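You operate a simulated robot arm through the tools that you are given. There is no shell and no other tool.

The job below is to be done with a simulated robot arm. You get a single attempt, and the scene is never put back.

TASK
Swap the 16 mm lens on the bench for the 25 mm lens in the case.
Fine: the case ends shut and latched. Set down upright: what you pick out.

It is judged by the outcome, as a careful person would: the job done as asked, and still so three seconds after it is handed in. It fails if anything else is knocked over, pushed out of place, dropped, spilled or broken.

THE ROBOT
A 7-joint arm with a two-finger parallel gripper, fixed in place. Base frame: the origin is on the floor under the middle of its stand, x ahead of it, y to its left, z up. Lengths are in m, angles in rad, forces in N, time in s.
It reaches about 1.247 m from its shoulder. Its first joint turns from -2.304 to 2.304 rad. Payload 3.91 kg.
Tool frame: the origin (TCP) lies between the finger pads and is the grasp point; the fingertips stand 0.03 m ahead of it; z points along the fingers, y is the line along which they close. The gripper opens to 0.11 m. The fingers are 0.02 m wide and 0.01 m thick; the gripper's body (0.048 by 0.112 m) begins 0.055 m behind the TCP.
Orientation is that of the tool frame in the base frame, as [roll, pitch, yaw] about the fixed x, y, z axes, in that order (R = Rz(yaw) Ry(pitch) Rx(roll)). With the fingers straight down and closing along the base's y, the tool's x points along the base's -x, its y along +y and its z along -z.

THE INTERFACE
- The arm moves only by the tool jog_arm. Its argument "commands" is a list of rows, each a list of 7 numbers: the turn, a rotation vector about the base's x, y, z in units of 90 degrees (1.0 is 90 degrees), then the shift along the base's x, y, z in units of 400 mm (1.0 is 400 mm), then the finger opening in m, from 0 to 0.11. In form: [[wx, wy, wz, dx, dy, dz, claw], ...]. A call has 1 to 20 rows; each row is the pose to reach, as a shift and turn from the pose commanded when the call began. A call with a number of a shift or a turn outside -1 to 1 is refused whole. Rows are played at 5 a second. More than 0.05 m and 0.15 rad between two rows, or a gripper value outside its range, and nothing of the call is played. A pose out of reach is approached as far as the arm can. The call stops where the force on the tool passes 90 N (or 10 N more than at its start, if that is more) or the arm is blocked; 0.2 s more then pass. The fingers move at their own pace (about 0.108 m/s each) and stop on an object; they squeeze with about 23 N. The grip force told is the motor's: it shows also when the fingers shut on nothing. Time passes only in rows, and 0.2 s behind the last, so rows that repeat a pose let the fingers close. It gives the time, the measured TCP pose, the force on the tool (base axes), the opening and the grip force at its end, in the units of the frame above (readings bear some noise), with the torque about the TCP (base axes, N m) and any sound that the robot's microphone picked up.
- Cameras (640 x 400 px; columns grow to the right, rows downward): "scene" is fixed at [0.0407, 0.6383, 1.5039]; the picture's right is [-0.17, -0.99, 0.00], its down [-0.56, 0.09, -0.82] and it looks along [0.81, -0.14, -0.57] (base axes); focal length 249 px, centre (320, 200). "wrist" rides on the gripper at [0.072, 0.017, -0.103] in the tool frame; the picture's right is [-0.23, 0.97, 0.00], its down [-0.76, -0.18, -0.62] and it looks along [-0.61, -0.14, 0.78] (tool axes); focal length 222 px, centre (320, 200).
- get_image(camera): a new picture of that camera. The clock stands still meanwhile.
- pixel_to_xyz(camera, pixels): for up to 12 pixels [column, row] of the newest picture of that camera ("zoom" is the newest enlarged one), the place [x, y, z] in the base frame of the surface seen there, good to about 0.002 m, but the place of the scene camera against the robot may be out by one fixed shift of up to 0.018 m in any direction. The clock stands still meanwhile.
- inspect(camera, box): a new picture of the part [left, top, right, bottom] of that camera's present view, enlarged. The clock stands still meanwhile.
- job_done(): hands the job in; it is judged then, once.

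Unless the task says otherwise, let go and move clear before handing in.

The tools are called after "Request:" as name(argument=value, ...) on one line, values as JSON. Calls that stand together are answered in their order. jog_arm: Moves the arm, as the interface text tells. Its arguments: {"type":"object","properties":{"commands":{"type":"array","items":{"type":"array","items":{"type":"number"}}}},"required":["commands"]} The other tools are called the same way: get_image (camera) takes a picture; pixel_to_xyz (camera, pixels) gives the place of the surface under pixels of a picture; inspect (camera, box) takes an enlarged picture of a part of a camera's view; job_done () hands the job in.

At the start:

```text
time: 0.0
tool_pos: [0.5853, 0.3041, 1.3469]
tool_rot: [-3.141, -0.001, 3.14]
contact_force: [0.3, -0.1, 0.3]
torque: [0.0, -0.02, 0.02]
finger_gap: 0.1097
gripper_force: 0.0
```

scene: 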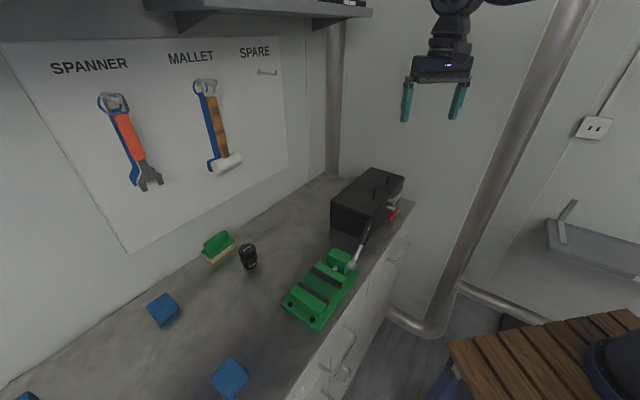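
wrist: 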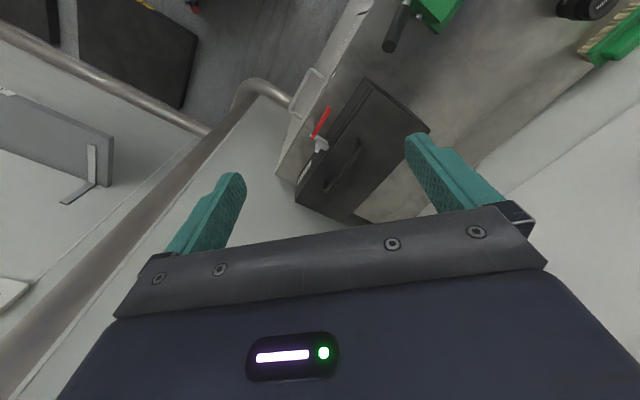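

The scene picture shows a black case around pixel (368,198), a lens at (248,256), a vise at (320,290), a brush at (217,245) and blue blocks. I'll zoom in on the case and lens first.

Request:
inspect(camera="scene", box=[310, 150, 430, 280])

Request:
inspect(camera="scene", box=[180, 220, 300, 300])

Request:
inspect(camera="wrist", box=[270, 60, 450, 240])

```text
3.08 times, centred on (370, 215) of scene
```

zoom: 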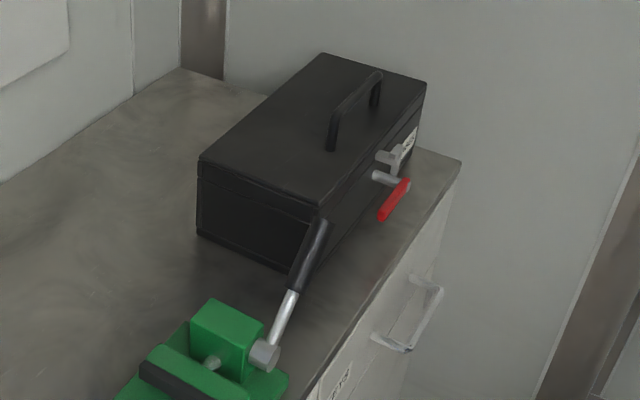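

```text
5.00 times, centred on (240, 260) of scene
```

zoom: 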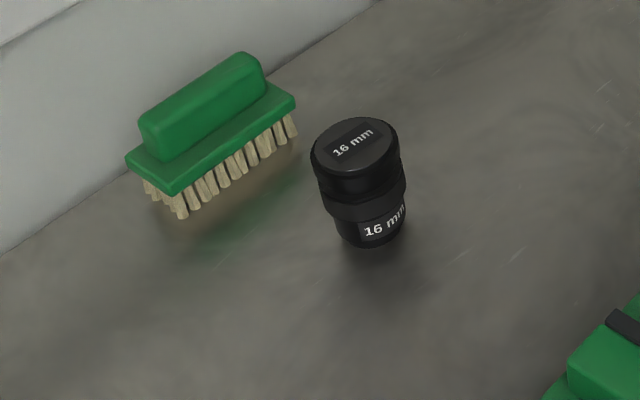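

```text
2.22 times, centred on (360, 150) of wrist
```

zoom: 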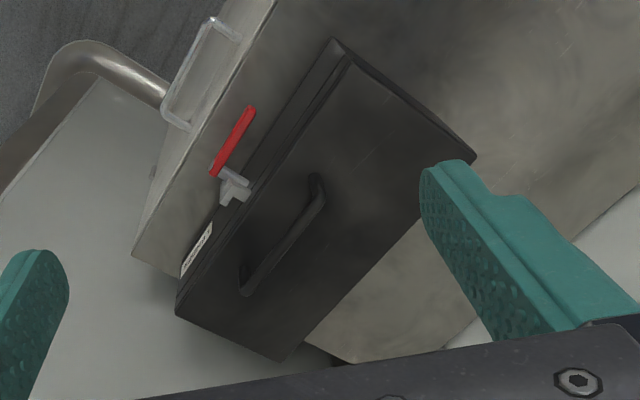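

The case has a top handle, a rotary-looking latch with a red lever on its front face, and a label. I'll measure key points on the case, then the lens and surroundings.

Request:
inspect(camera="scene", box=[370, 180, 420, 230])

Request:
pixel_to_xyz(camera="scene", pixels=[[371, 169], [403, 179], [332, 202], [368, 218], [332, 225], [363, 238], [372, 198], [381, 173], [396, 212], [390, 207], [413, 203], [385, 180]])

Request:
pixel_to_xyz(camera="wrist", pixels=[[366, 80], [428, 130], [300, 185], [348, 222], [328, 110], [313, 136], [320, 145], [335, 185], [358, 143], [300, 180], [340, 165], [390, 180]])

```text
8.00 times, centred on (395, 205) of scene
```

zoom: 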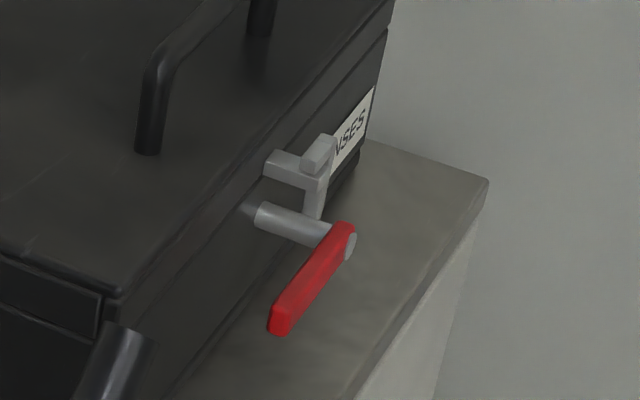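

```text
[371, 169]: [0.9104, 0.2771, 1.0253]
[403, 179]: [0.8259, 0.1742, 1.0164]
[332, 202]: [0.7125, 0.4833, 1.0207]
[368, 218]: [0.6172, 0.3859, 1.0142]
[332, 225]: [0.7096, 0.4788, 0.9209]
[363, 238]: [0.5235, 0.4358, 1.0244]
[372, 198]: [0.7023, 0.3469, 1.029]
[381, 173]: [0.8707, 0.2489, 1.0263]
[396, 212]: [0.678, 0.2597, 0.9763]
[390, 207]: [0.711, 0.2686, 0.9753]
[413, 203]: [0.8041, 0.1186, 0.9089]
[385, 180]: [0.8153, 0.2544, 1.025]
```

```text
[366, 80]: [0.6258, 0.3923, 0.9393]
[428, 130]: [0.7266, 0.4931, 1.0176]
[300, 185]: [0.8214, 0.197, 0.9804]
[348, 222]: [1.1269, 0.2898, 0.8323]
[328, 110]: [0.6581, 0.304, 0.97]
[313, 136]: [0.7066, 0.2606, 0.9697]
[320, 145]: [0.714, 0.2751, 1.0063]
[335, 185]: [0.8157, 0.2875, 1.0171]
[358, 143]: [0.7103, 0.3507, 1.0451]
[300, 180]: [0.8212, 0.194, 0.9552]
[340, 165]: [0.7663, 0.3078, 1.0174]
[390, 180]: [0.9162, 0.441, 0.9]
```

The wrist view puts the case top at z≈1.018, with its long axis at about 45° and the lever near (0.70, 0.26, 0.975). I'll turn the wrist 45° and move to look at the latch from the front.

Request:
jog_arm(commands=[[0, 0, 0.0625, -0.0025, -0.0378, -0.063, 0.11], [0, 0, 0.125, -0.005, -0.0756, -0.126, 0.11], [0, 0, 0.1875, -0.0075, -0.1134, -0.189, 0.11], [0, 0, 0.25, -0.01, -0.151, -0.2525, 0.11], [0, 0, 0.3125, -0.0125, -0.189, -0.3156, 0.11], [0, 0, 0.375, -0.015, -0.227, -0.379, 0.11], [0, 0, 0.4375, -0.0175, -0.265, -0.442, 0.11], [0, 0, 0.5, -0.02, -0.3025, -0.505, 0.11], [0, 0, 0.5, -0.02, -0.3025, -0.505, 0.11]])

Request:
get_image(camera="wrist")

Request:
get_image(camera="scene")

```text
time: 2.0
tool_pos: [0.5774, 0.1852, 1.1447]
tool_rot: [-3.141, -0.002, -2.354]
contact_force: [-0.7, 0.3, -0.2]
torque: [0.02, -0.01, 0.01]
finger_gap: 0.1102
gripper_force: 0.1
```

```text
taken
```

wrist: 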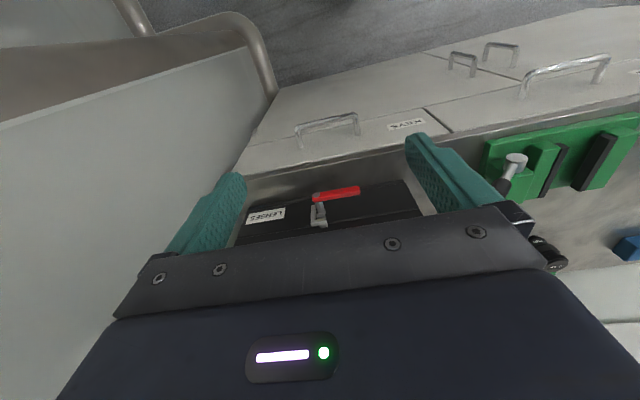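

```text
taken
```

scene: 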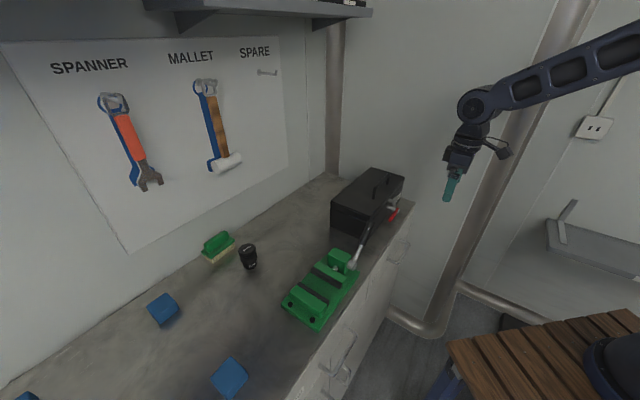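

The wrist view is upside down relative to the world: label at (265,214), red lever at (336,193), catch at (319,212). I'll zoom in on the latch.

Request:
inspect(camera="wrist", box=[235, 170, 435, 250])

Request:
inspect(camera="wrist", box=[295, 178, 375, 233])

Request:
pixel_to_xyz(camera="wrist", pixels=[[316, 197], [336, 193], [358, 190], [319, 205], [319, 213], [319, 222], [265, 214], [245, 240], [418, 215], [405, 182], [247, 215], [300, 222]])

```text
3.20 times, centred on (335, 210) of wrist
```

zoom: 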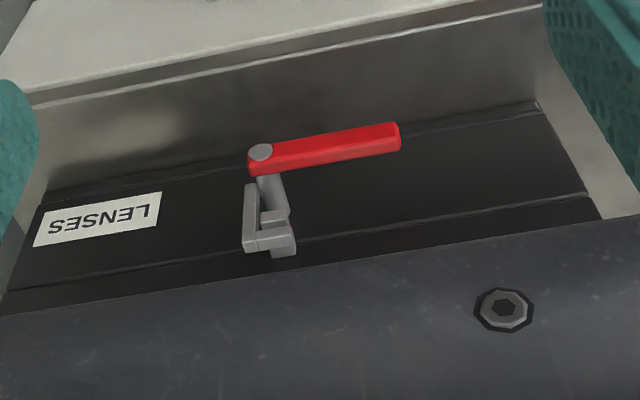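

```text
7.27 times, centred on (335, 206) of wrist
```

zoom: 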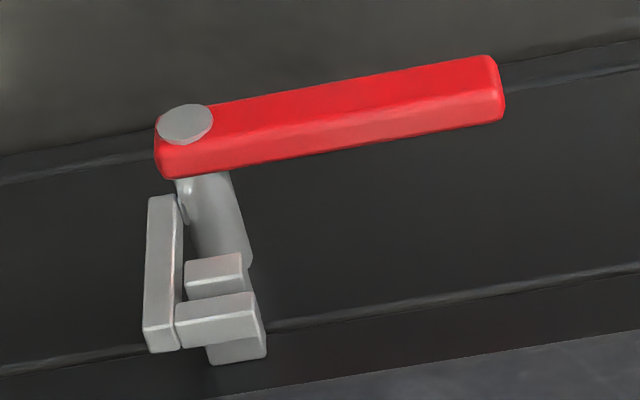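

```text
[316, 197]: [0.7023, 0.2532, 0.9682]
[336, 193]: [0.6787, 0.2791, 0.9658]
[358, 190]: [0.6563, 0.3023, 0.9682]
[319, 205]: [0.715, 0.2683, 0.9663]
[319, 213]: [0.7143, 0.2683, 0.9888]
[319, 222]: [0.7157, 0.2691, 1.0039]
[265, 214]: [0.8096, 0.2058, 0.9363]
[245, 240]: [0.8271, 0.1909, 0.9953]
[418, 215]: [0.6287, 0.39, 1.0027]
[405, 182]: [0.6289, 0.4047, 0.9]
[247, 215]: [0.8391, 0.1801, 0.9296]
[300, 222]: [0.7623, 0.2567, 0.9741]
```

The latch is a shaft sticking out of the front, with the red lever pointing to world-left and a grey hook over a lid lug. I'll tilt the tool 45° and lower it to look at the latch level from the front, staying clear of the case.

Request:
jog_arm(commands=[[0.0442, -0.0442, 0, 0.0107, 0.0007, -0.039, 0.11], [0.0884, -0.0884, 0, 0.0214, 0.0014, -0.078, 0.11], [0.1326, -0.1326, 0, 0.032, 0.002, -0.117, 0.11], [0.1768, -0.1768, 0, 0.043, 0.0028, -0.156, 0.11], [0.221, -0.221, 0, 0.0536, 0.0035, -0.195, 0.11], [0.265, -0.265, 0, 0.0643, 0.0041, -0.234, 0.11], [0.309, -0.309, 0, 0.075, 0.0048, -0.273, 0.11], [0.3535, -0.3535, 0, 0.0858, 0.0055, -0.312, 0.11], [0.3535, -0.3535, 0, 0.0858, 0.0055, -0.312, 0.11]])

Request:
get_image(camera="wrist")

Request:
inspect(camera="wrist", box=[260, 140, 400, 230])

```text
time: 4.0
tool_pos: [0.6121, 0.185, 1.0198]
tool_rot: [-3.141, 0.785, -2.352]
contact_force: [0.4, 0.5, 0.5]
torque: [0.01, 0.0, -0.02]
finger_gap: 0.1102
gripper_force: 0.0
out of reach, approached as far as the arm can: row 7, 8
```

```text
taken
```

wrist: 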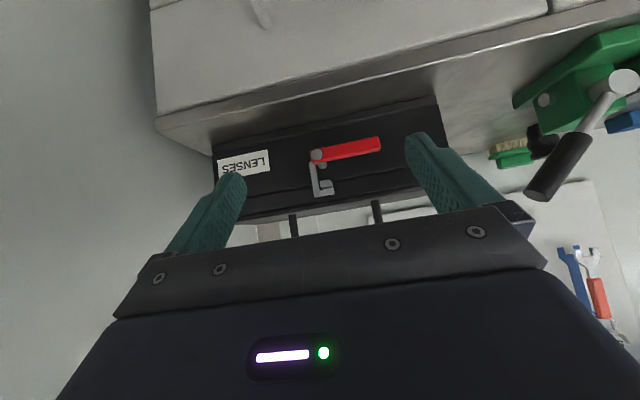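

```text
4.44 times, centred on (330, 185) of wrist
```

zoom: 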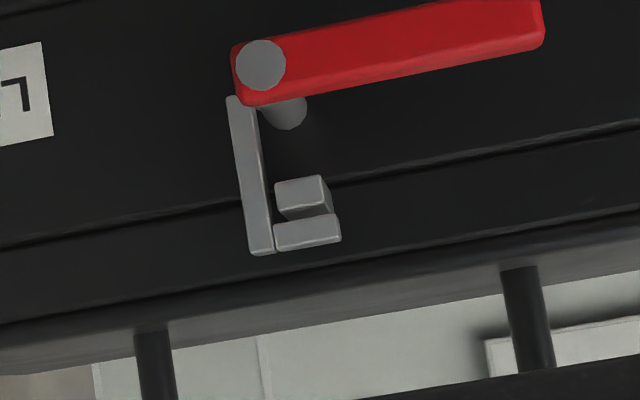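

The view from the front settles it: the grey arm (zoom 250,170) hooks its finger (310,235) over the lid's lug (300,195), so the lever must swing up (clockwise from the front) to release. I'll measure the lever precisely.

Request:
pixel_to_xyz(camera="zoom", pixels=[[260, 65], [400, 45], [520, 25], [536, 40], [400, 70], [530, 5], [300, 195], [310, 235], [250, 170], [287, 112], [400, 150], [400, 190]])

Request:
pixel_to_xyz(camera="wrist", pixels=[[350, 142], [350, 148], [350, 153], [380, 140], [294, 225], [376, 210], [440, 110], [436, 60], [300, 110], [560, 170], [620, 80], [215, 155]])

```text
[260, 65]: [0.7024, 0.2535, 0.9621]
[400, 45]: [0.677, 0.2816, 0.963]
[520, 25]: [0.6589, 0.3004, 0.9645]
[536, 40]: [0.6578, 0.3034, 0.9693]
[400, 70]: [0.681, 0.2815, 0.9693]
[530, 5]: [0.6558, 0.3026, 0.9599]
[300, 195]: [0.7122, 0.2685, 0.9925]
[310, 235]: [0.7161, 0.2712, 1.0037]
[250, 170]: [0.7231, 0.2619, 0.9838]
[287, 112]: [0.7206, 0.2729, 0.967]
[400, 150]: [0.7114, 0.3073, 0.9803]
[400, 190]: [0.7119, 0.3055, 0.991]
```

```text
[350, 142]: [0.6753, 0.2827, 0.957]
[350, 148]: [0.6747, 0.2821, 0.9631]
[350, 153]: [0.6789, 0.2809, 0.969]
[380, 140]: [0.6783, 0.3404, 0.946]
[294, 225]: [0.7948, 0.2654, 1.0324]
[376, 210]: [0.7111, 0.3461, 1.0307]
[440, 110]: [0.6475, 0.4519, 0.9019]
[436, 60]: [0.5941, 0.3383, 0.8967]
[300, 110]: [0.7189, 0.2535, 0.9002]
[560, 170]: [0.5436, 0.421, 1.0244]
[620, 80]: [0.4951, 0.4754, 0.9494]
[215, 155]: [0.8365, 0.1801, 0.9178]
```

The lever pivots at about (0.7024, 0.2535, 0.962), with its tip about 7 cm to world-left and its underside at z≈0.956. I'll close the fingers and move to just in front of and below the lever, at the same 45° tilt.

Request:
jog_arm(commands=[[0, 0, 0, 0.0052, 0.0358, -0.046, 0.0], [0, 0, 0, 0.0104, 0.0715, -0.0925, 0.0], [0, 0, 0, 0.0156, 0.107, -0.139, 0.0], [0, 0, 0, 0.0208, 0.143, -0.185, 0.0], [0, 0, 0, 0.0208, 0.143, -0.185, 0.0]])

Request:
get_image(camera="wrist")

Request:
get_image(camera="scene")

```text
time: 5.2
tool_pos: [0.6207, 0.2435, 0.9458]
tool_rot: [-3.141, 0.787, -2.358]
contact_force: [-0.1, -0.2, 0.0]
torque: [-0.02, -0.02, -0.01]
finger_gap: 0.0001
gripper_force: 22.9
```

```text
taken
```

wrist: 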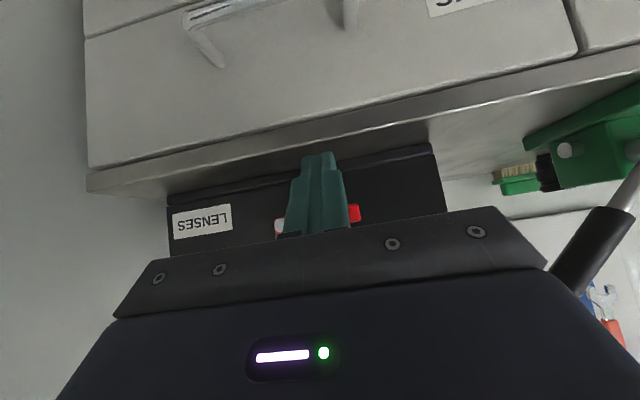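

```text
taken
```

scene: 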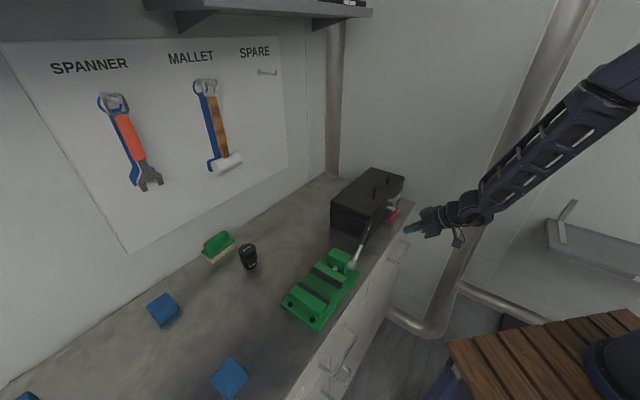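

The fingers are closed below and in front of the lever with no contact. I'll check how close the vise handle (580,270) is before moving in under the lever.

Request:
pixel_to_xyz(camera="wrist", pixels=[[560, 275], [580, 250], [615, 212], [630, 190], [355, 212], [318, 155], [420, 150]])

Request:
inspect(camera="wrist", box=[240, 130, 400, 240])

```text
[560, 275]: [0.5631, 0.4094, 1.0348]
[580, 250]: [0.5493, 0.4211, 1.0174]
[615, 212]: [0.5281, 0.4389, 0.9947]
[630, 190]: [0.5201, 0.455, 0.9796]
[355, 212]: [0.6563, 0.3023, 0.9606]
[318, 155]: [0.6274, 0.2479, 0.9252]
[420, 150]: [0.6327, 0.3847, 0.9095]
```

```text
3.64 times, centred on (320, 185) of wrist
```

zoom: 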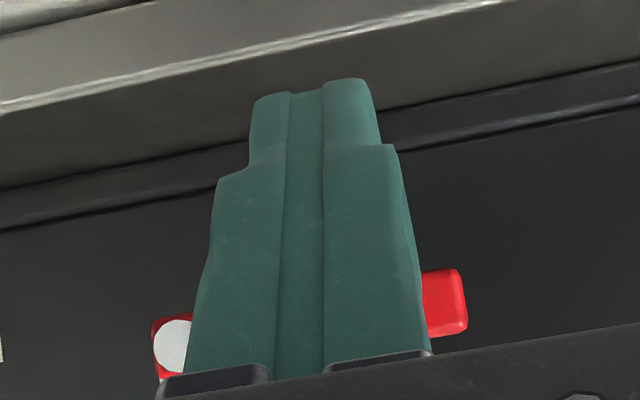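

The vise handle tip (s≈0.11) is about 9 cm from the gripper body, so it is clear. I'll slide in under the lever and start lifting it along its arc to about 30°.

Request:
jog_arm(commands=[[0, 0, 0, 0.0475, 0.0475, 0, 0.0], [0, 0, 0, 0.095, 0.095, 0, 0.0], [0, 0, 0, 0.095, 0.095, 0.0408, 0.0], [0, 0, 0, 0.0892, 0.1006, 0.0748, 0.0], [0, 0, 0, 0.09, 0.0999, 0.1095, 0.0]])

Request:
get_image(camera="wrist")

Request:
inspect(camera="scene", box=[330, 160, 450, 240])

```text
time: 6.4
tool_pos: [0.6569, 0.2844, 0.9903]
tool_rot: [3.141, 0.786, -2.358]
contact_force: [0.2, 0.4, -0.1]
torque: [0.03, -0.03, 0.01]
finger_gap: 0.0003
gripper_force: 23.2
```

```text
taken
```

wrist: 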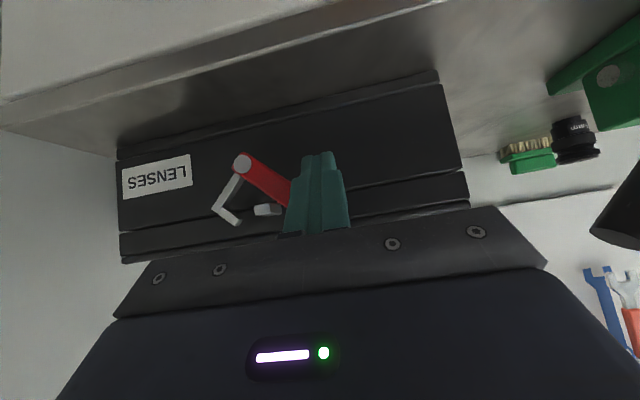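

```text
5.00 times, centred on (390, 200) of scene
```

zoom: 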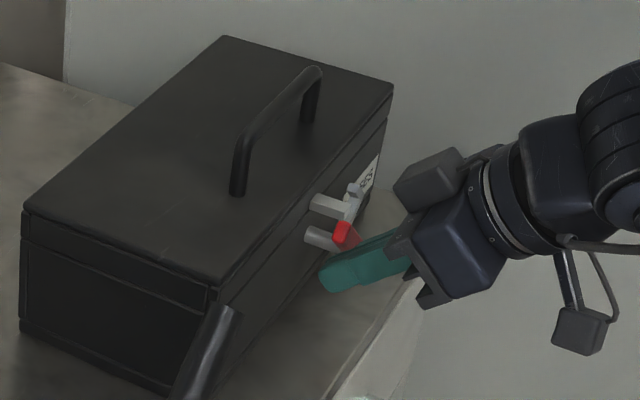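

The lever swung freely (about 40° now, forces near zero) and the hook has left the lug. I'll continue the arc to about 90°.

Request:
jog_arm(commands=[[0, 0, 0, 0.0071, -0.0071, 0.0335, 0.0], [0, 0, 0, 0.02, -0.02, 0.0633, 0.0], [0, 0, 0, 0.038, -0.038, 0.0873, 0.0], [0, 0, 0, 0.0598, -0.0598, 0.1038, 0.0]])

Request:
get_image(camera="wrist")

Request:
inspect(camera="scene", box=[330, 160, 450, 240])

```text
time: 7.3
tool_pos: [0.6634, 0.2704, 1.0187]
tool_rot: [3.138, 0.771, -2.341]
contact_force: [-12.4, 1.6, 1.5]
torque: [0.04, 0.04, 0.11]
finger_gap: 0.0002
gripper_force: 22.7
stopped in row 4: the force on the tool passed its limit at 110 N (the readings are from after the stop); the commanded pose is now the measured one
```

```text
taken
```

wrist: 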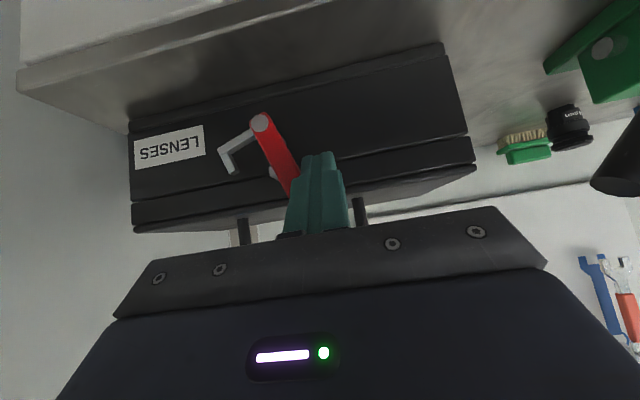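

```text
5.00 times, centred on (390, 200) of scene
```

zoom: 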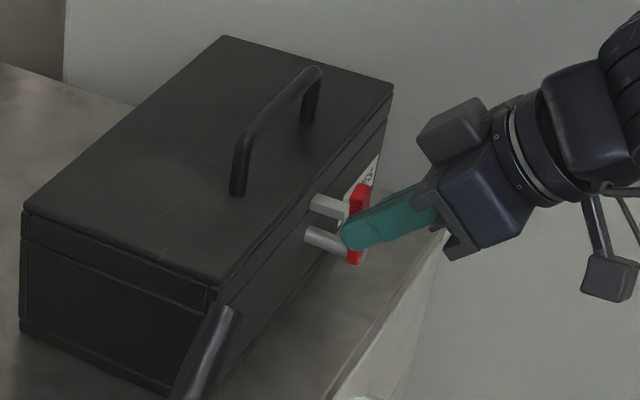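

The lever reached a stop at about 70° (the 110 N reading) with the hook well clear of the lug, and the case's outline has not shifted in the picture. I'll back the finger off gently and see whether the lever stays up.

Request:
jog_arm(commands=[[0, 0, 0, -0.02, 0.02, 0, 0.0], [0, 0, 0, -0.0354, 0.0354, 0, 0.0], [0, 0, 0, -0.106, -0.0354, 0, 0.0], [0, 0, 0, -0.177, -0.106, 0, 0.0]])

Request:
get_image(camera="wrist")

Request:
inspect(camera="scene", box=[310, 150, 430, 280])

```text
time: 8.3
tool_pos: [0.594, 0.2242, 1.017]
tool_rot: [3.139, 0.774, -2.341]
contact_force: [0.8, -1.2, -0.9]
torque: [0.02, 0.0, -0.01]
finger_gap: 0.0
gripper_force: 23.1
```

```text
taken
```

wrist: 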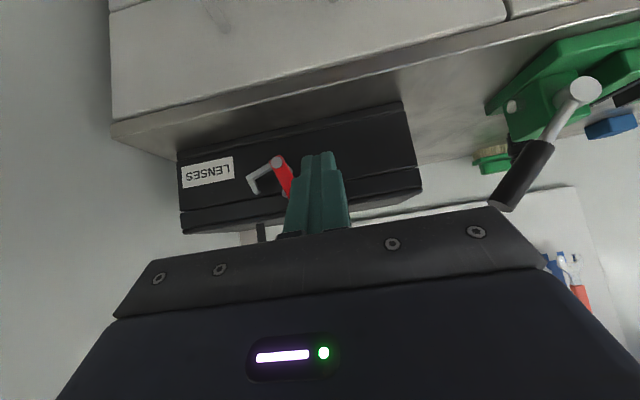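

```text
3.08 times, centred on (370, 215) of scene
```

zoom: 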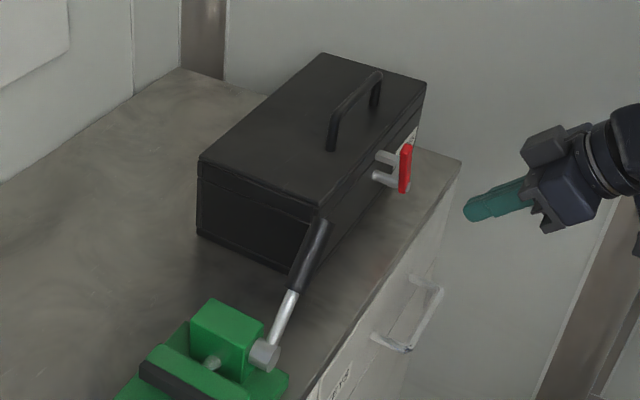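

The lever stays up by itself and the case is undisturbed. Now I'll raise the tool, straighten it to vertical, and then turn it so the fingers can straddle the handle.

Request:
jog_arm(commands=[[-0.0442, 0.0429, 0, 0, 0, 0.055, 0.0], [-0.0884, 0.0858, 0, 0, 0, 0.11, 0.0], [-0.1326, 0.1286, 0, 0, 0, 0.165, 0.0], [-0.1768, 0.1715, 0, 0, 0, 0.22, 0.0], [-0.2211, 0.2144, 0, 0, 0, 0.275, 0.0], [-0.2653, 0.2573, 0, 0, 0, 0.33, 0.0], [-0.3095, 0.3, 0, 0, 0, 0.385, 0.0], [-0.3537, 0.343, 0, 0, 0, 0.425, 0.0]])

```text
time: 10.1
tool_pos: [0.5929, 0.2284, 1.189]
tool_rot: [3.14, -0.002, -2.342]
contact_force: [0.9, -0.5, -0.9]
torque: [-0.01, 0.04, 0.04]
finger_gap: 0.0
gripper_force: 23.3
out of reach, approached as far as the arm can: row 2
```

The tool is vertical at z≈1.19. Next I'll yaw by −90° and move above the left of the case to look at the handle.

Request:
jog_arm(commands=[[0, 0, -0.0833, 0.021, 0.036, 0, 0.05], [0, 0, -0.1667, 0.042, 0.072, 0, 0.05], [0, 0, -0.25, 0.063, 0.108, 0, 0.05], [0, 0, -0.3333, 0.084, 0.145, 0, 0.05], [0, 0, -0.4167, 0.105, 0.181, 0, 0.05], [0, 0, -0.5, 0.126, 0.217, 0, 0.05], [0, 0, -0.5833, 0.147, 0.253, 0, 0.05], [0, 0, -0.6667, 0.168, 0.289, 0, 0.05], [0, 0, -0.75, 0.189, 0.325, 0, 0.05], [0, 0, -0.8333, 0.21, 0.361, 0, 0.05], [0, 0, -0.9167, 0.231, 0.398, 0, 0.05], [0, 0, -1.0, 0.2525, 0.434, 0, 0.05], [0, 0, -1.0, 0.2525, 0.434, 0, 0.05]])

Request:
get_image(camera="wrist")

Request:
get_image(camera="scene")

```text
time: 12.9
tool_pos: [0.6979, 0.4017, 1.1883]
tool_rot: [3.138, -0.002, 2.369]
contact_force: [0.7, 0.5, -0.3]
torque: [-0.01, 0.01, 0.0]
finger_gap: 0.0501
gripper_force: 0.0
```

```text
taken
```

wrist: 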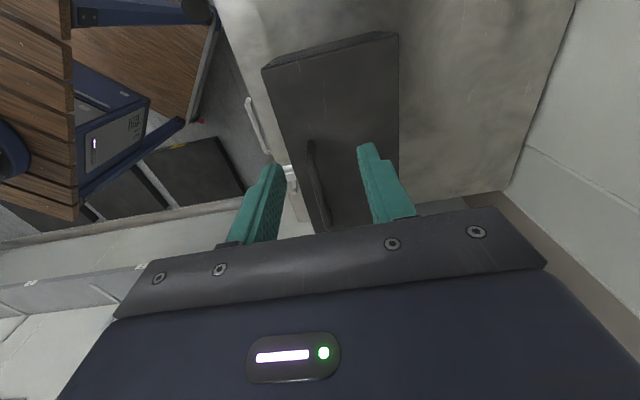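

```text
taken
```

scene: 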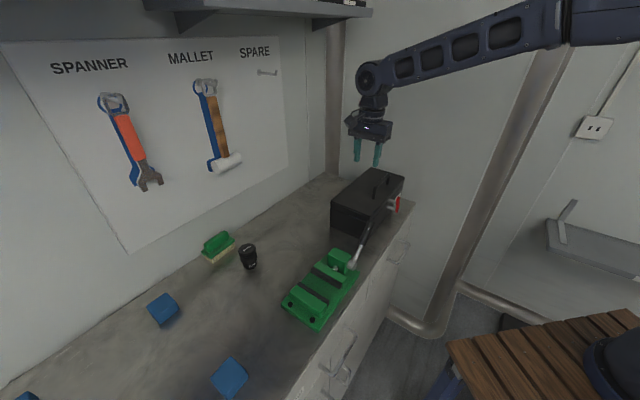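

The handle is visible between the fingers from (311,145) to (327,228). I'll measure it, the lid edges, and the wall behind.

Request:
inspect(camera="wrist", box=[255, 30, 415, 235])

Request:
pixel_to_xyz(camera="wrist", pixels=[[311, 145], [313, 165], [317, 190], [322, 215], [309, 165], [318, 165], [264, 69], [398, 34], [398, 130], [340, 150], [500, 170], [560, 160]])

Request:
pixel_to_xyz(camera="scene", pixels=[[335, 120], [345, 150], [330, 170], [300, 190], [425, 150], [380, 165]])

```text
1.95 times, centred on (335, 132) of wrist
```

zoom: 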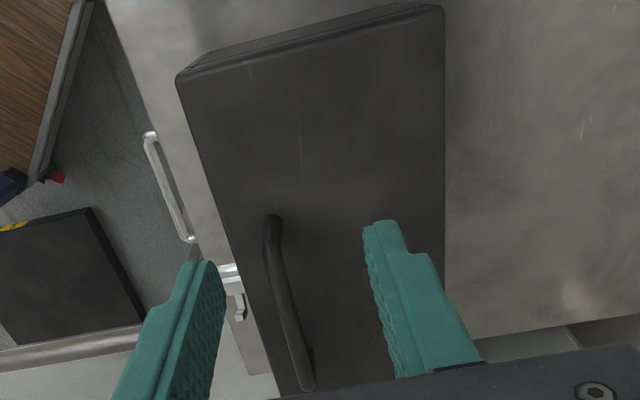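

```text
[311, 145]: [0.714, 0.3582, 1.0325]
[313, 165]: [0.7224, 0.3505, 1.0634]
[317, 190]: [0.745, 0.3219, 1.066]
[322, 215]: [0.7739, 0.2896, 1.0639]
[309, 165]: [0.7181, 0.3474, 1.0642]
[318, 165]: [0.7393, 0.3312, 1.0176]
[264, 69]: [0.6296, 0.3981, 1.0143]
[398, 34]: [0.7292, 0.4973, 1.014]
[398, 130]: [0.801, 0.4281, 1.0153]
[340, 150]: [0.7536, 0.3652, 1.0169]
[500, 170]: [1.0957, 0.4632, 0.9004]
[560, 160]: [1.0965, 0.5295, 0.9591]
```

```text
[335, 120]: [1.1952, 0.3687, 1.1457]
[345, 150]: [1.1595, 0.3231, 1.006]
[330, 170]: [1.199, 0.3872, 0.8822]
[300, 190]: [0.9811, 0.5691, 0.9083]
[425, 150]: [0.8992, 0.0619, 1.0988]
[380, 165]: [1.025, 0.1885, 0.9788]
```

The handle bar's top is at z≈1.065 with a centre near f=0.753, about 4 cm above the lid. Before lifting, I'll check the shelf and wall positions for arm clearance.

Request:
pixel_to_xyz(camera="scene", pixels=[[372, 14], [315, 22], [220, 30], [150, 8], [330, 8], [250, 100], [290, 160], [130, 250], [310, 60], [310, 130]])

Request:
pixel_to_xyz(camera="wrist", pixels=[[540, 60], [560, 100], [600, 100], [600, 200], [520, 180], [560, 20]])

```text
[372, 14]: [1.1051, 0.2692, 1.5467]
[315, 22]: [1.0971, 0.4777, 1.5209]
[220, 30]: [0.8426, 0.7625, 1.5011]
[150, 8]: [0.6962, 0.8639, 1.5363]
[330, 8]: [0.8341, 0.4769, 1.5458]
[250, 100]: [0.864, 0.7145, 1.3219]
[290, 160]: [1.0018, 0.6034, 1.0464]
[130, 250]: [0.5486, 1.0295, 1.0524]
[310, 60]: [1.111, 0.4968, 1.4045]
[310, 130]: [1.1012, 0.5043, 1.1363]
```

```text
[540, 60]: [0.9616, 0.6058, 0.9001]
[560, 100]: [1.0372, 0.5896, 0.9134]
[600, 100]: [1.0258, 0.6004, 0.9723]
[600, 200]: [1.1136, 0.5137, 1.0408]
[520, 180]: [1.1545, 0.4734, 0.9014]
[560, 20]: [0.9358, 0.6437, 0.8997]
```

Wall plane is at f≈1.15 and the shelf is above z≈1.5, so there is room to swing the lid. I'll move over the handle and lower the open fingers around the bar.

Request:
jog_arm(commands=[[0, 0, -0.003, 0.049, -0.0778, -0.0569, 0.05], [0, 0, -0.006, 0.0979, -0.1557, -0.1138, 0.05], [0, 0, -0.0083, 0.1468, -0.2335, -0.1708, 0.05], [0, 0, -0.0083, 0.1468, -0.2335, -0.24, 0.05], [0, 0, -0.0083, 0.1468, -0.2335, -0.303, 0.05], [0, 0, -0.0083, 0.1468, -0.2335, -0.303, 0.05]])

Request:
get_image(camera="wrist")

Request:
inspect(camera="scene", box=[320, 120, 440, 220])

```text
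time: 14.3
tool_pos: [0.7547, 0.3049, 1.0673]
tool_rot: [3.138, -0.002, 2.357]
contact_force: [0.0, -0.6, 0.8]
torque: [-0.02, 0.01, 0.0]
finger_gap: 0.05
gripper_force: 0.1
```

```text
taken
```

wrist: 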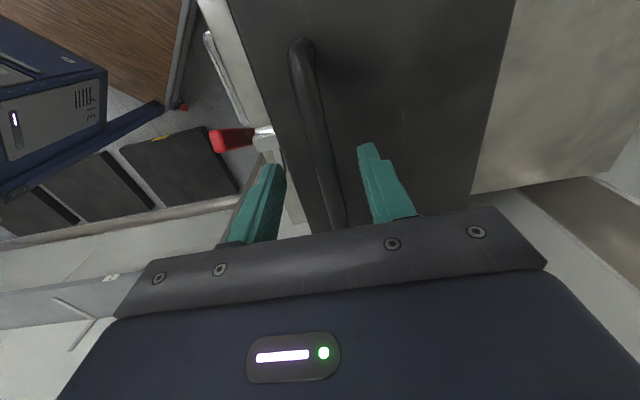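

```text
4.00 times, centred on (380, 170) of scene
```

zoom: 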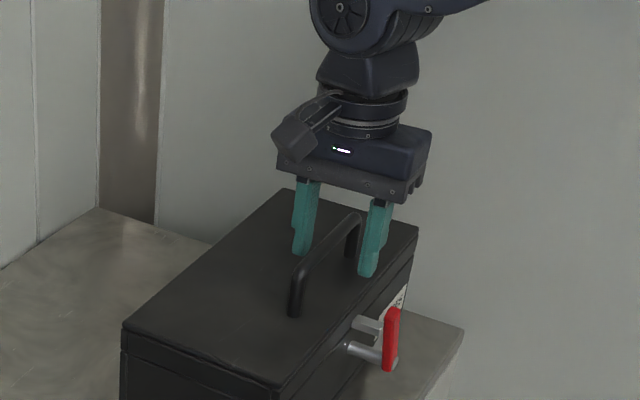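

The fingers straddle the handle bar. I'll close on it.

Request:
jog_arm(commands=[[0, 0, 0, 0.006, 0.006, 0, 0.05], [0, 0, 0, 0.006, 0.006, 0, 0.02], [0, 0, 0, 0.006, 0.006, 0, 0.0], [0, 0, 0, 0.006, 0.006, 0, 0.0]])

```text
time: 15.3
tool_pos: [0.7576, 0.309, 1.0672]
tool_rot: [3.135, -0.002, 2.358]
contact_force: [13.6, 11.2, 0.2]
torque: [0.08, -0.16, -0.09]
finger_gap: 0.0115
gripper_force: 44.5
```

The fingers closed on a bar of about 11.5 mm; a side force along f shows I am a bit off-centre. I'll shift slightly in +f to relieve it.

Request:
jog_arm(commands=[[0, 0, 0, 0.005, 0.005, 0, 0.0], [0, 0, 0, 0.005, 0.005, 0, 0.0]])

```text
time: 15.9
tool_pos: [0.7582, 0.3099, 1.0681]
tool_rot: [3.139, -0.003, 2.357]
contact_force: [-16.9, -13.7, 6.1]
torque: [-0.24, 0.33, -0.05]
finger_gap: 0.0116
gripper_force: 45.1
```

That overshot a little; I'll go back by about half.

Request:
jog_arm(commands=[[0, 0, 0, -0.0027, -0.0027, 0, 0.0], [0, 0, 0, -0.0027, -0.0027, 0, 0.0]])

```text
time: 16.5
tool_pos: [0.7582, 0.3101, 1.0676]
tool_rot: [3.138, -0.002, 2.357]
contact_force: [-2.9, -4.4, 4.3]
torque: [0.21, 0.31, -0.06]
finger_gap: 0.0121
gripper_force: 44.2
```

Forces are now small and the bar is held. I'll lift the first 10° of the lid's arc (hinge assumed at the back edge, at parting-line height) and check the forces.

Request:
jog_arm(commands=[[0, 0, 0, 0.0125, 0.0125, 0.0235, 0.0], [0, 0, 0, 0.0265, 0.0265, 0.0453, 0.0], [0, 0, 0, 0.0265, 0.0265, 0.0453, 0.0]])

Request:
inspect(camera="scene", box=[320, 120, 440, 220])

```text
time: 17.3
tool_pos: [0.7683, 0.3209, 1.0865]
tool_rot: [3.137, 0.0, 2.356]
contact_force: [10.2, -17.8, 1.7]
torque: [-0.61, -0.49, -0.01]
finger_gap: 0.0116
gripper_force: 45.0
```

```text
4.00 times, centred on (380, 170) of scene
```

zoom: 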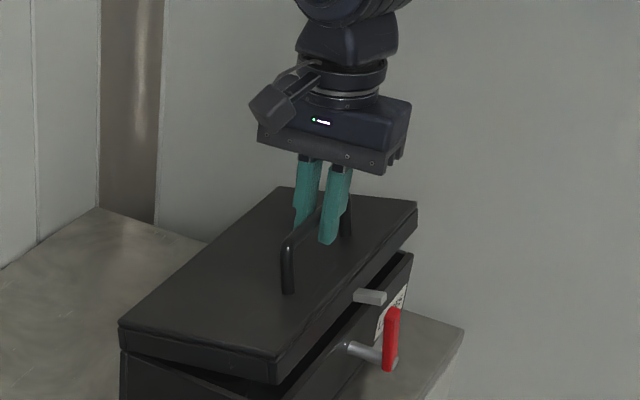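

The lid is rising cleanly with the hook disengaged. There is a mild sideways force along s, so I'll add a 1.4 mm correction and continue to about 30°.

Request:
jog_arm(commands=[[0, 0, 0, 0.0177, 0.0127, 0.02, 0.0], [0, 0, 0, 0.0341, 0.0291, 0.0383, 0.0], [0, 0, 0, 0.0515, 0.0465, 0.054, 0.0], [0, 0, 0, 0.07, 0.065, 0.068, 0.0], [0, 0, 0, 0.07, 0.065, 0.068, 0.0]])

Request:
inspect(camera="scene", box=[320, 120, 440, 220])

```text
time: 18.5
tool_pos: [0.7934, 0.3481, 1.1147]
tool_rot: [3.134, -0.002, 2.357]
contact_force: [-16.8, -14.6, 44.2]
torque: [-0.15, 0.19, -0.11]
finger_gap: 0.0117
gripper_force: 45.1
```

```text
4.00 times, centred on (380, 170) of scene
```

zoom: 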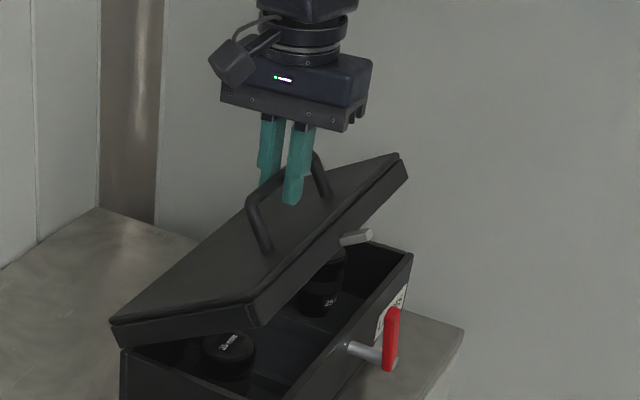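

Lid is about 30° open and the lenses are visible inside. The force points outward from the hinge (about 49 N), so my arc is slightly too tight; I'll ease 3.5 mm outward and check.

Request:
jog_arm(commands=[[0, 0, 0, -0.0027, -0.0027, 0.0078, 0.0], [0, 0, 0, -0.0027, -0.0027, 0.0078, 0.0]])

```text
time: 19.1
tool_pos: [0.7937, 0.3462, 1.1137]
tool_rot: [3.139, -0.001, 2.361]
contact_force: [-10.6, 4.0, 6.3]
torque: [-0.45, -0.33, -0.1]
finger_gap: 0.0117
gripper_force: 45.1
```

Forces are back near zero; my refit puts the hinge near f=0.866, z=0.993. I'll continue the arc to about 53° with the refit.

Request:
jog_arm(commands=[[0, 0, 0, 0.0117, 0.0141, 0.0085, 0.0], [0, 0, 0, 0.025, 0.0274, 0.016, 0.0], [0, 0, 0, 0.0382, 0.0406, 0.0223, 0.0], [0, 0, 0, 0.0517, 0.0541, 0.0273, 0.0], [0, 0, 0, 0.0653, 0.0677, 0.031, 0.0], [0, 0, 0, 0.0791, 0.0815, 0.0338, 0.0], [0, 0, 0, 0.0791, 0.0815, 0.0338, 0.0]])

Request:
inspect(camera="scene", box=[320, 100, 440, 220])

```text
time: 20.7
tool_pos: [0.827, 0.3791, 1.1292]
tool_rot: [3.137, 0.0, 2.356]
contact_force: [-2.3, 1.9, 5.1]
torque: [-0.17, -0.03, -0.03]
finger_gap: 0.0119
gripper_force: 45.0
```

```text
3.33 times, centred on (380, 160) of scene
```

zoom: 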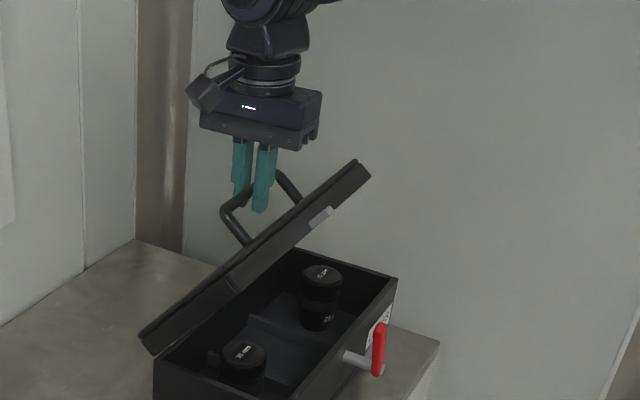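

Forces are tiny and the lid is at about 53°, with lenses inside at zoom (321,295) and (244,360). Continuing the arc to about 81°.

Request:
jog_arm(commands=[[0, 0, 0, 0.0159, 0.0159, 0.0015, 0.0], [0, 0, 0, 0.0318, 0.0318, 0.0015, 0.0], [0, 0, 0, 0.0477, 0.0477, 0.0, 0.0], [0, 0, 0, 0.0635, 0.0635, -0.0033, 0.0], [0, 0, 0, 0.079, 0.079, -0.0078, 0.0], [0, 0, 0, 0.0942, 0.0942, -0.014, 0.0], [0, 0, 0, 0.1093, 0.1093, -0.0218, 0.0], [0, 0, 0, 0.1093, 0.1093, -0.0218, 0.0]])

Request:
inspect(camera="scene", box=[300, 100, 440, 240])

```text
time: 22.5
tool_pos: [0.8707, 0.4233, 1.1214]
tool_rot: [3.138, 0.0, 2.357]
contact_force: [4.4, 2.7, 8.1]
torque: [-0.13, -0.27, -0.07]
finger_gap: 0.0114
gripper_force: 45.1
```

```text
2.86 times, centred on (370, 170) of scene
```

zoom: 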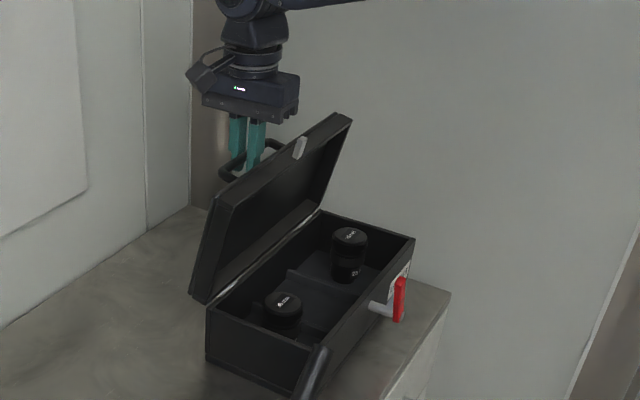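

The lid is near 80° with low forces. I'll continue past vertical to about 97° and watch for a stop.

Request:
jog_arm(commands=[[0, 0, 0, 0.0145, 0.0145, -0.009, 0.0], [0, 0, 0, 0.0286, 0.0286, -0.0198, 0.0], [0, 0, 0, 0.0421, 0.0421, -0.0315, 0.0], [0, 0, 0, 0.055, 0.055, -0.0448, 0.0], [0, 0, 0, 0.055, 0.055, -0.0448, 0.0]])

Request:
inspect(camera="scene", box=[300, 100, 440, 240])

```text
time: 23.7
tool_pos: [0.8934, 0.4456, 1.1033]
tool_rot: [3.139, -0.002, 2.357]
contact_force: [10.3, 4.4, 9.0]
torque: [0.08, -0.19, -0.09]
finger_gap: 0.0118
gripper_force: 44.7
```

```text
2.86 times, centred on (370, 170) of scene
```

zoom: 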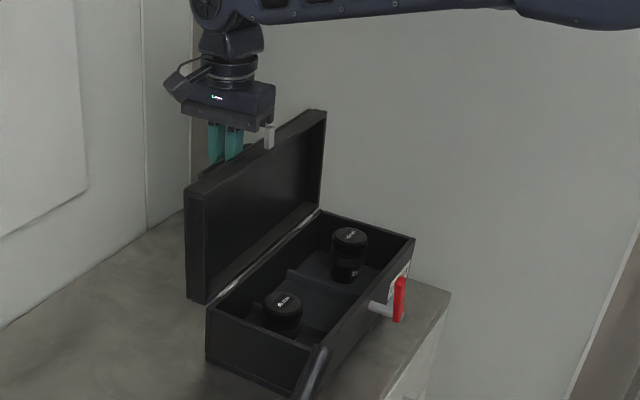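

Lid is just past vertical with forces around 14 N. I'll go a few degrees further to find its resting stop.

Request:
jog_arm(commands=[[0, 0, 0, 0.0061, 0.0061, -0.007, 0.0], [0, 0, 0, 0.0122, 0.0122, -0.0145, 0.0], [0, 0, 0, 0.0179, 0.0179, -0.0222, 0.0], [0, 0, 0, 0.0235, 0.0235, -0.0303, 0.0], [0, 0, 0, 0.0235, 0.0235, -0.0303, 0.0]])

Request:
inspect(camera="scene", box=[300, 100, 440, 240])

```text
time: 24.9
tool_pos: [0.9007, 0.4521, 1.0969]
tool_rot: [3.134, 0.0, 2.359]
contact_force: [-9.2, -6.9, 77.0]
torque: [-4.98, 6.4, -0.07]
finger_gap: 0.0134
gripper_force: 45.1
```

```text
2.86 times, centred on (370, 170) of scene
```

zoom: 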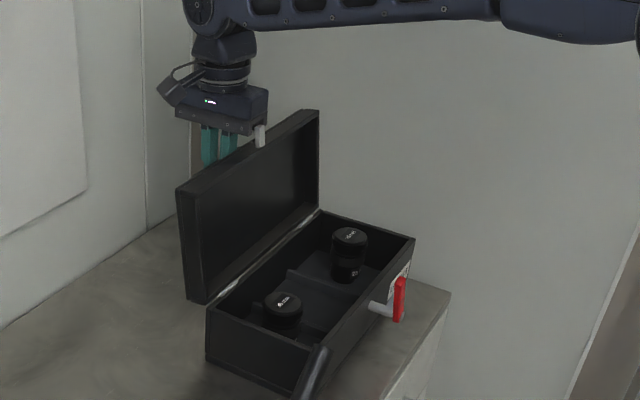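

The 77 N with torque means the gripper body is now touching the lid's protruding lug. I'll back up along the arc at once to relieve it.

Request:
jog_arm(commands=[[0, 0, 0, -0.0056, -0.0056, 0.008, 0.0], [0, 0, 0, -0.0113, -0.0113, 0.0158, 0.0], [0, 0, 0, -0.0113, -0.0113, 0.0158, 0.0]])

Request:
inspect(camera="scene", box=[320, 110, 400, 170])

```text
time: 25.7
tool_pos: [0.8977, 0.4495, 1.0968]
tool_rot: [3.135, 0.002, 2.357]
contact_force: [24.5, 15.9, 33.8]
torque: [-0.11, -0.45, -0.04]
finger_gap: 0.0117
gripper_force: 45.6
```

```text
6.67 times, centred on (360, 140) of scene
```

zoom: 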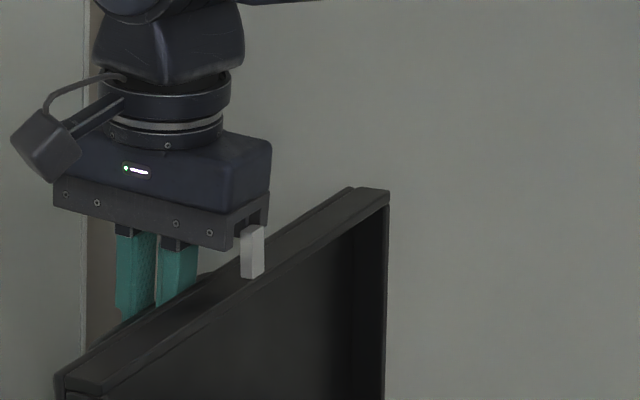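

The torque is gone; the remaining force is outward from the hinge. I'll ease outward 3 mm, open the fingers slightly so the bar stays captured between them, and raise 12 mm to clear the lug, then see where the lid rests.

Request:
jog_arm(commands=[[0, 0, 0, 0.0035, 0.0035, 0.0055, 0.0], [0, 0, 0, 0.0035, 0.0035, 0.0055, 0.0], [0, 0, 0, 0.0035, 0.0035, 0.0055, 0.03], [0, 0, 0, 0.0035, 0.0035, 0.02, 0.03], [0, 0, 0, 0.0035, 0.0035, 0.035, 0.03], [0, 0, 0, 0.0035, 0.0035, 0.035, 0.03]])

Request:
inspect(camera="scene", box=[300, 100, 440, 240])

Request:
get_image(camera="wrist")

```text
time: 27.1
tool_pos: [0.8982, 0.4509, 1.1102]
tool_rot: [3.139, -0.003, 2.357]
contact_force: [0.7, 1.9, -1.2]
torque: [0.01, 0.02, -0.02]
finger_gap: 0.0293
gripper_force: 0.1
```

```text
2.86 times, centred on (370, 170) of scene
```

zoom: 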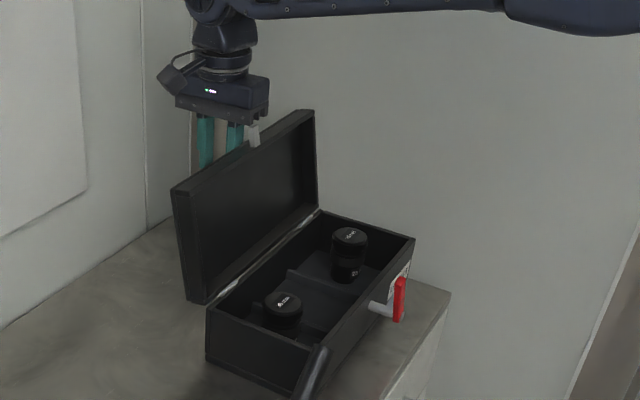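

```text
taken
```

wrist: 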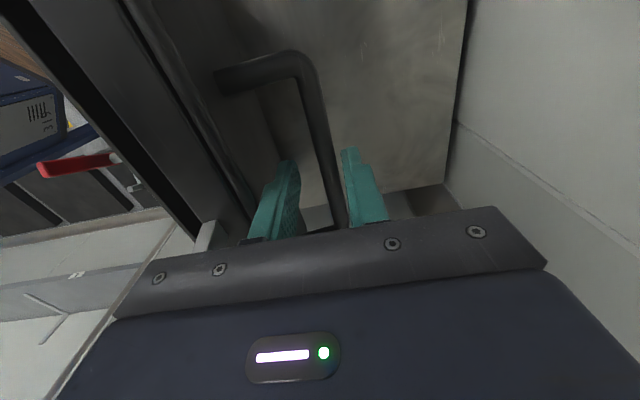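

Contact force is near zero with the bar still captured between the fingers. I'll step 8 mm further back/down to see whether the lid follows or already rests on its stop.

Request:
jog_arm(commands=[[0, 0, 0, 0.007, 0.007, -0.01, 0.03], [0, 0, 0, 0.0141, 0.0141, -0.015, 0.03], [0, 0, 0, 0.0141, 0.0141, -0.015, 0.03]])

Request:
get_image(camera="wrist")

Request:
inspect(camera="scene", box=[300, 100, 440, 240])

```text
time: 27.9
tool_pos: [0.904, 0.4581, 1.1051]
tool_rot: [3.138, -0.002, 2.359]
contact_force: [-0.7, 0.7, -0.2]
torque: [-0.02, 0.0, 0.01]
finger_gap: 0.0299
gripper_force: 0.1
```

```text
taken
```

wrist: 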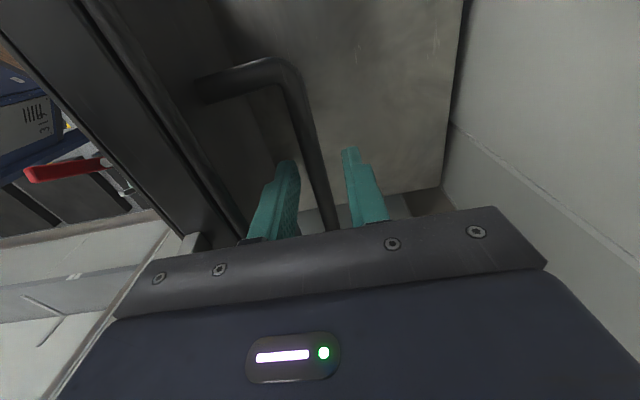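

```text
2.86 times, centred on (370, 170) of scene
```

zoom: 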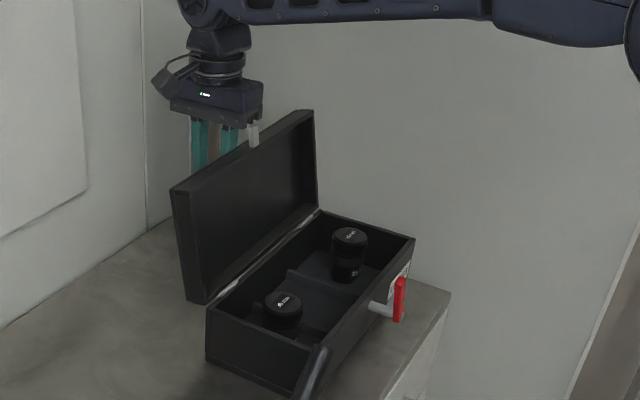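

The lid did not follow the fingers, so it is resting on its own stop. I'll lift straight up clear of the handle, then move to look into the case from above.

Request:
jog_arm(commands=[[0, 0, 0, 0, 0, 0.06, 0.03], [0, 0, 0, 0, 0, 0.18, 0.03], [0, 0, 0, 0, 0, 0.3, 0.03], [0, 0, 0, 0, 0, 0.375, 0.03], [0, 0, 0, -0.095, 0.023, 0.375, 0.06], [0, 0, 0, -0.19, 0.046, 0.375, 0.06], [0, 0, 0, -0.285, 0.069, 0.375, 0.06], [0, 0, 0, -0.38, 0.092, 0.33, 0.06], [0, 0, 0, -0.475, 0.115, 0.28, 0.06], [0, 0, 0, -0.57, 0.138, 0.24, 0.06], [0, 0, 0, -0.57, 0.138, 0.24, 0.06]])

Request:
get_image(camera="wrist")

Request:
inspect(camera="scene", box=[310, 120, 430, 240])

```text
time: 30.3
tool_pos: [0.6778, 0.514, 1.1996]
tool_rot: [3.138, -0.001, 2.357]
contact_force: [0.7, -0.9, -0.3]
torque: [0.0, 0.0, -0.03]
finger_gap: 0.0599
gripper_force: 0.1
```

```text
taken
```

wrist: 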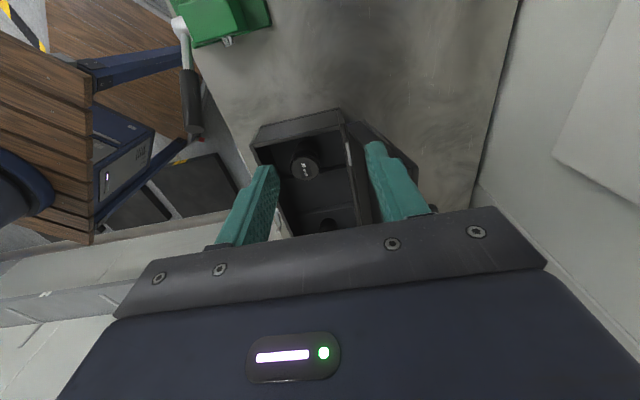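

```text
3.33 times, centred on (370, 180) of scene
```

zoom: 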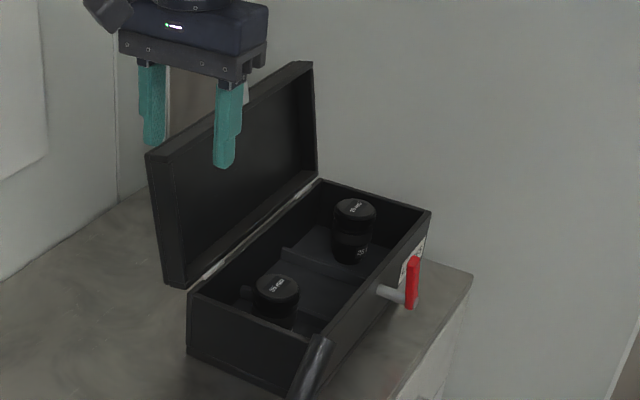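

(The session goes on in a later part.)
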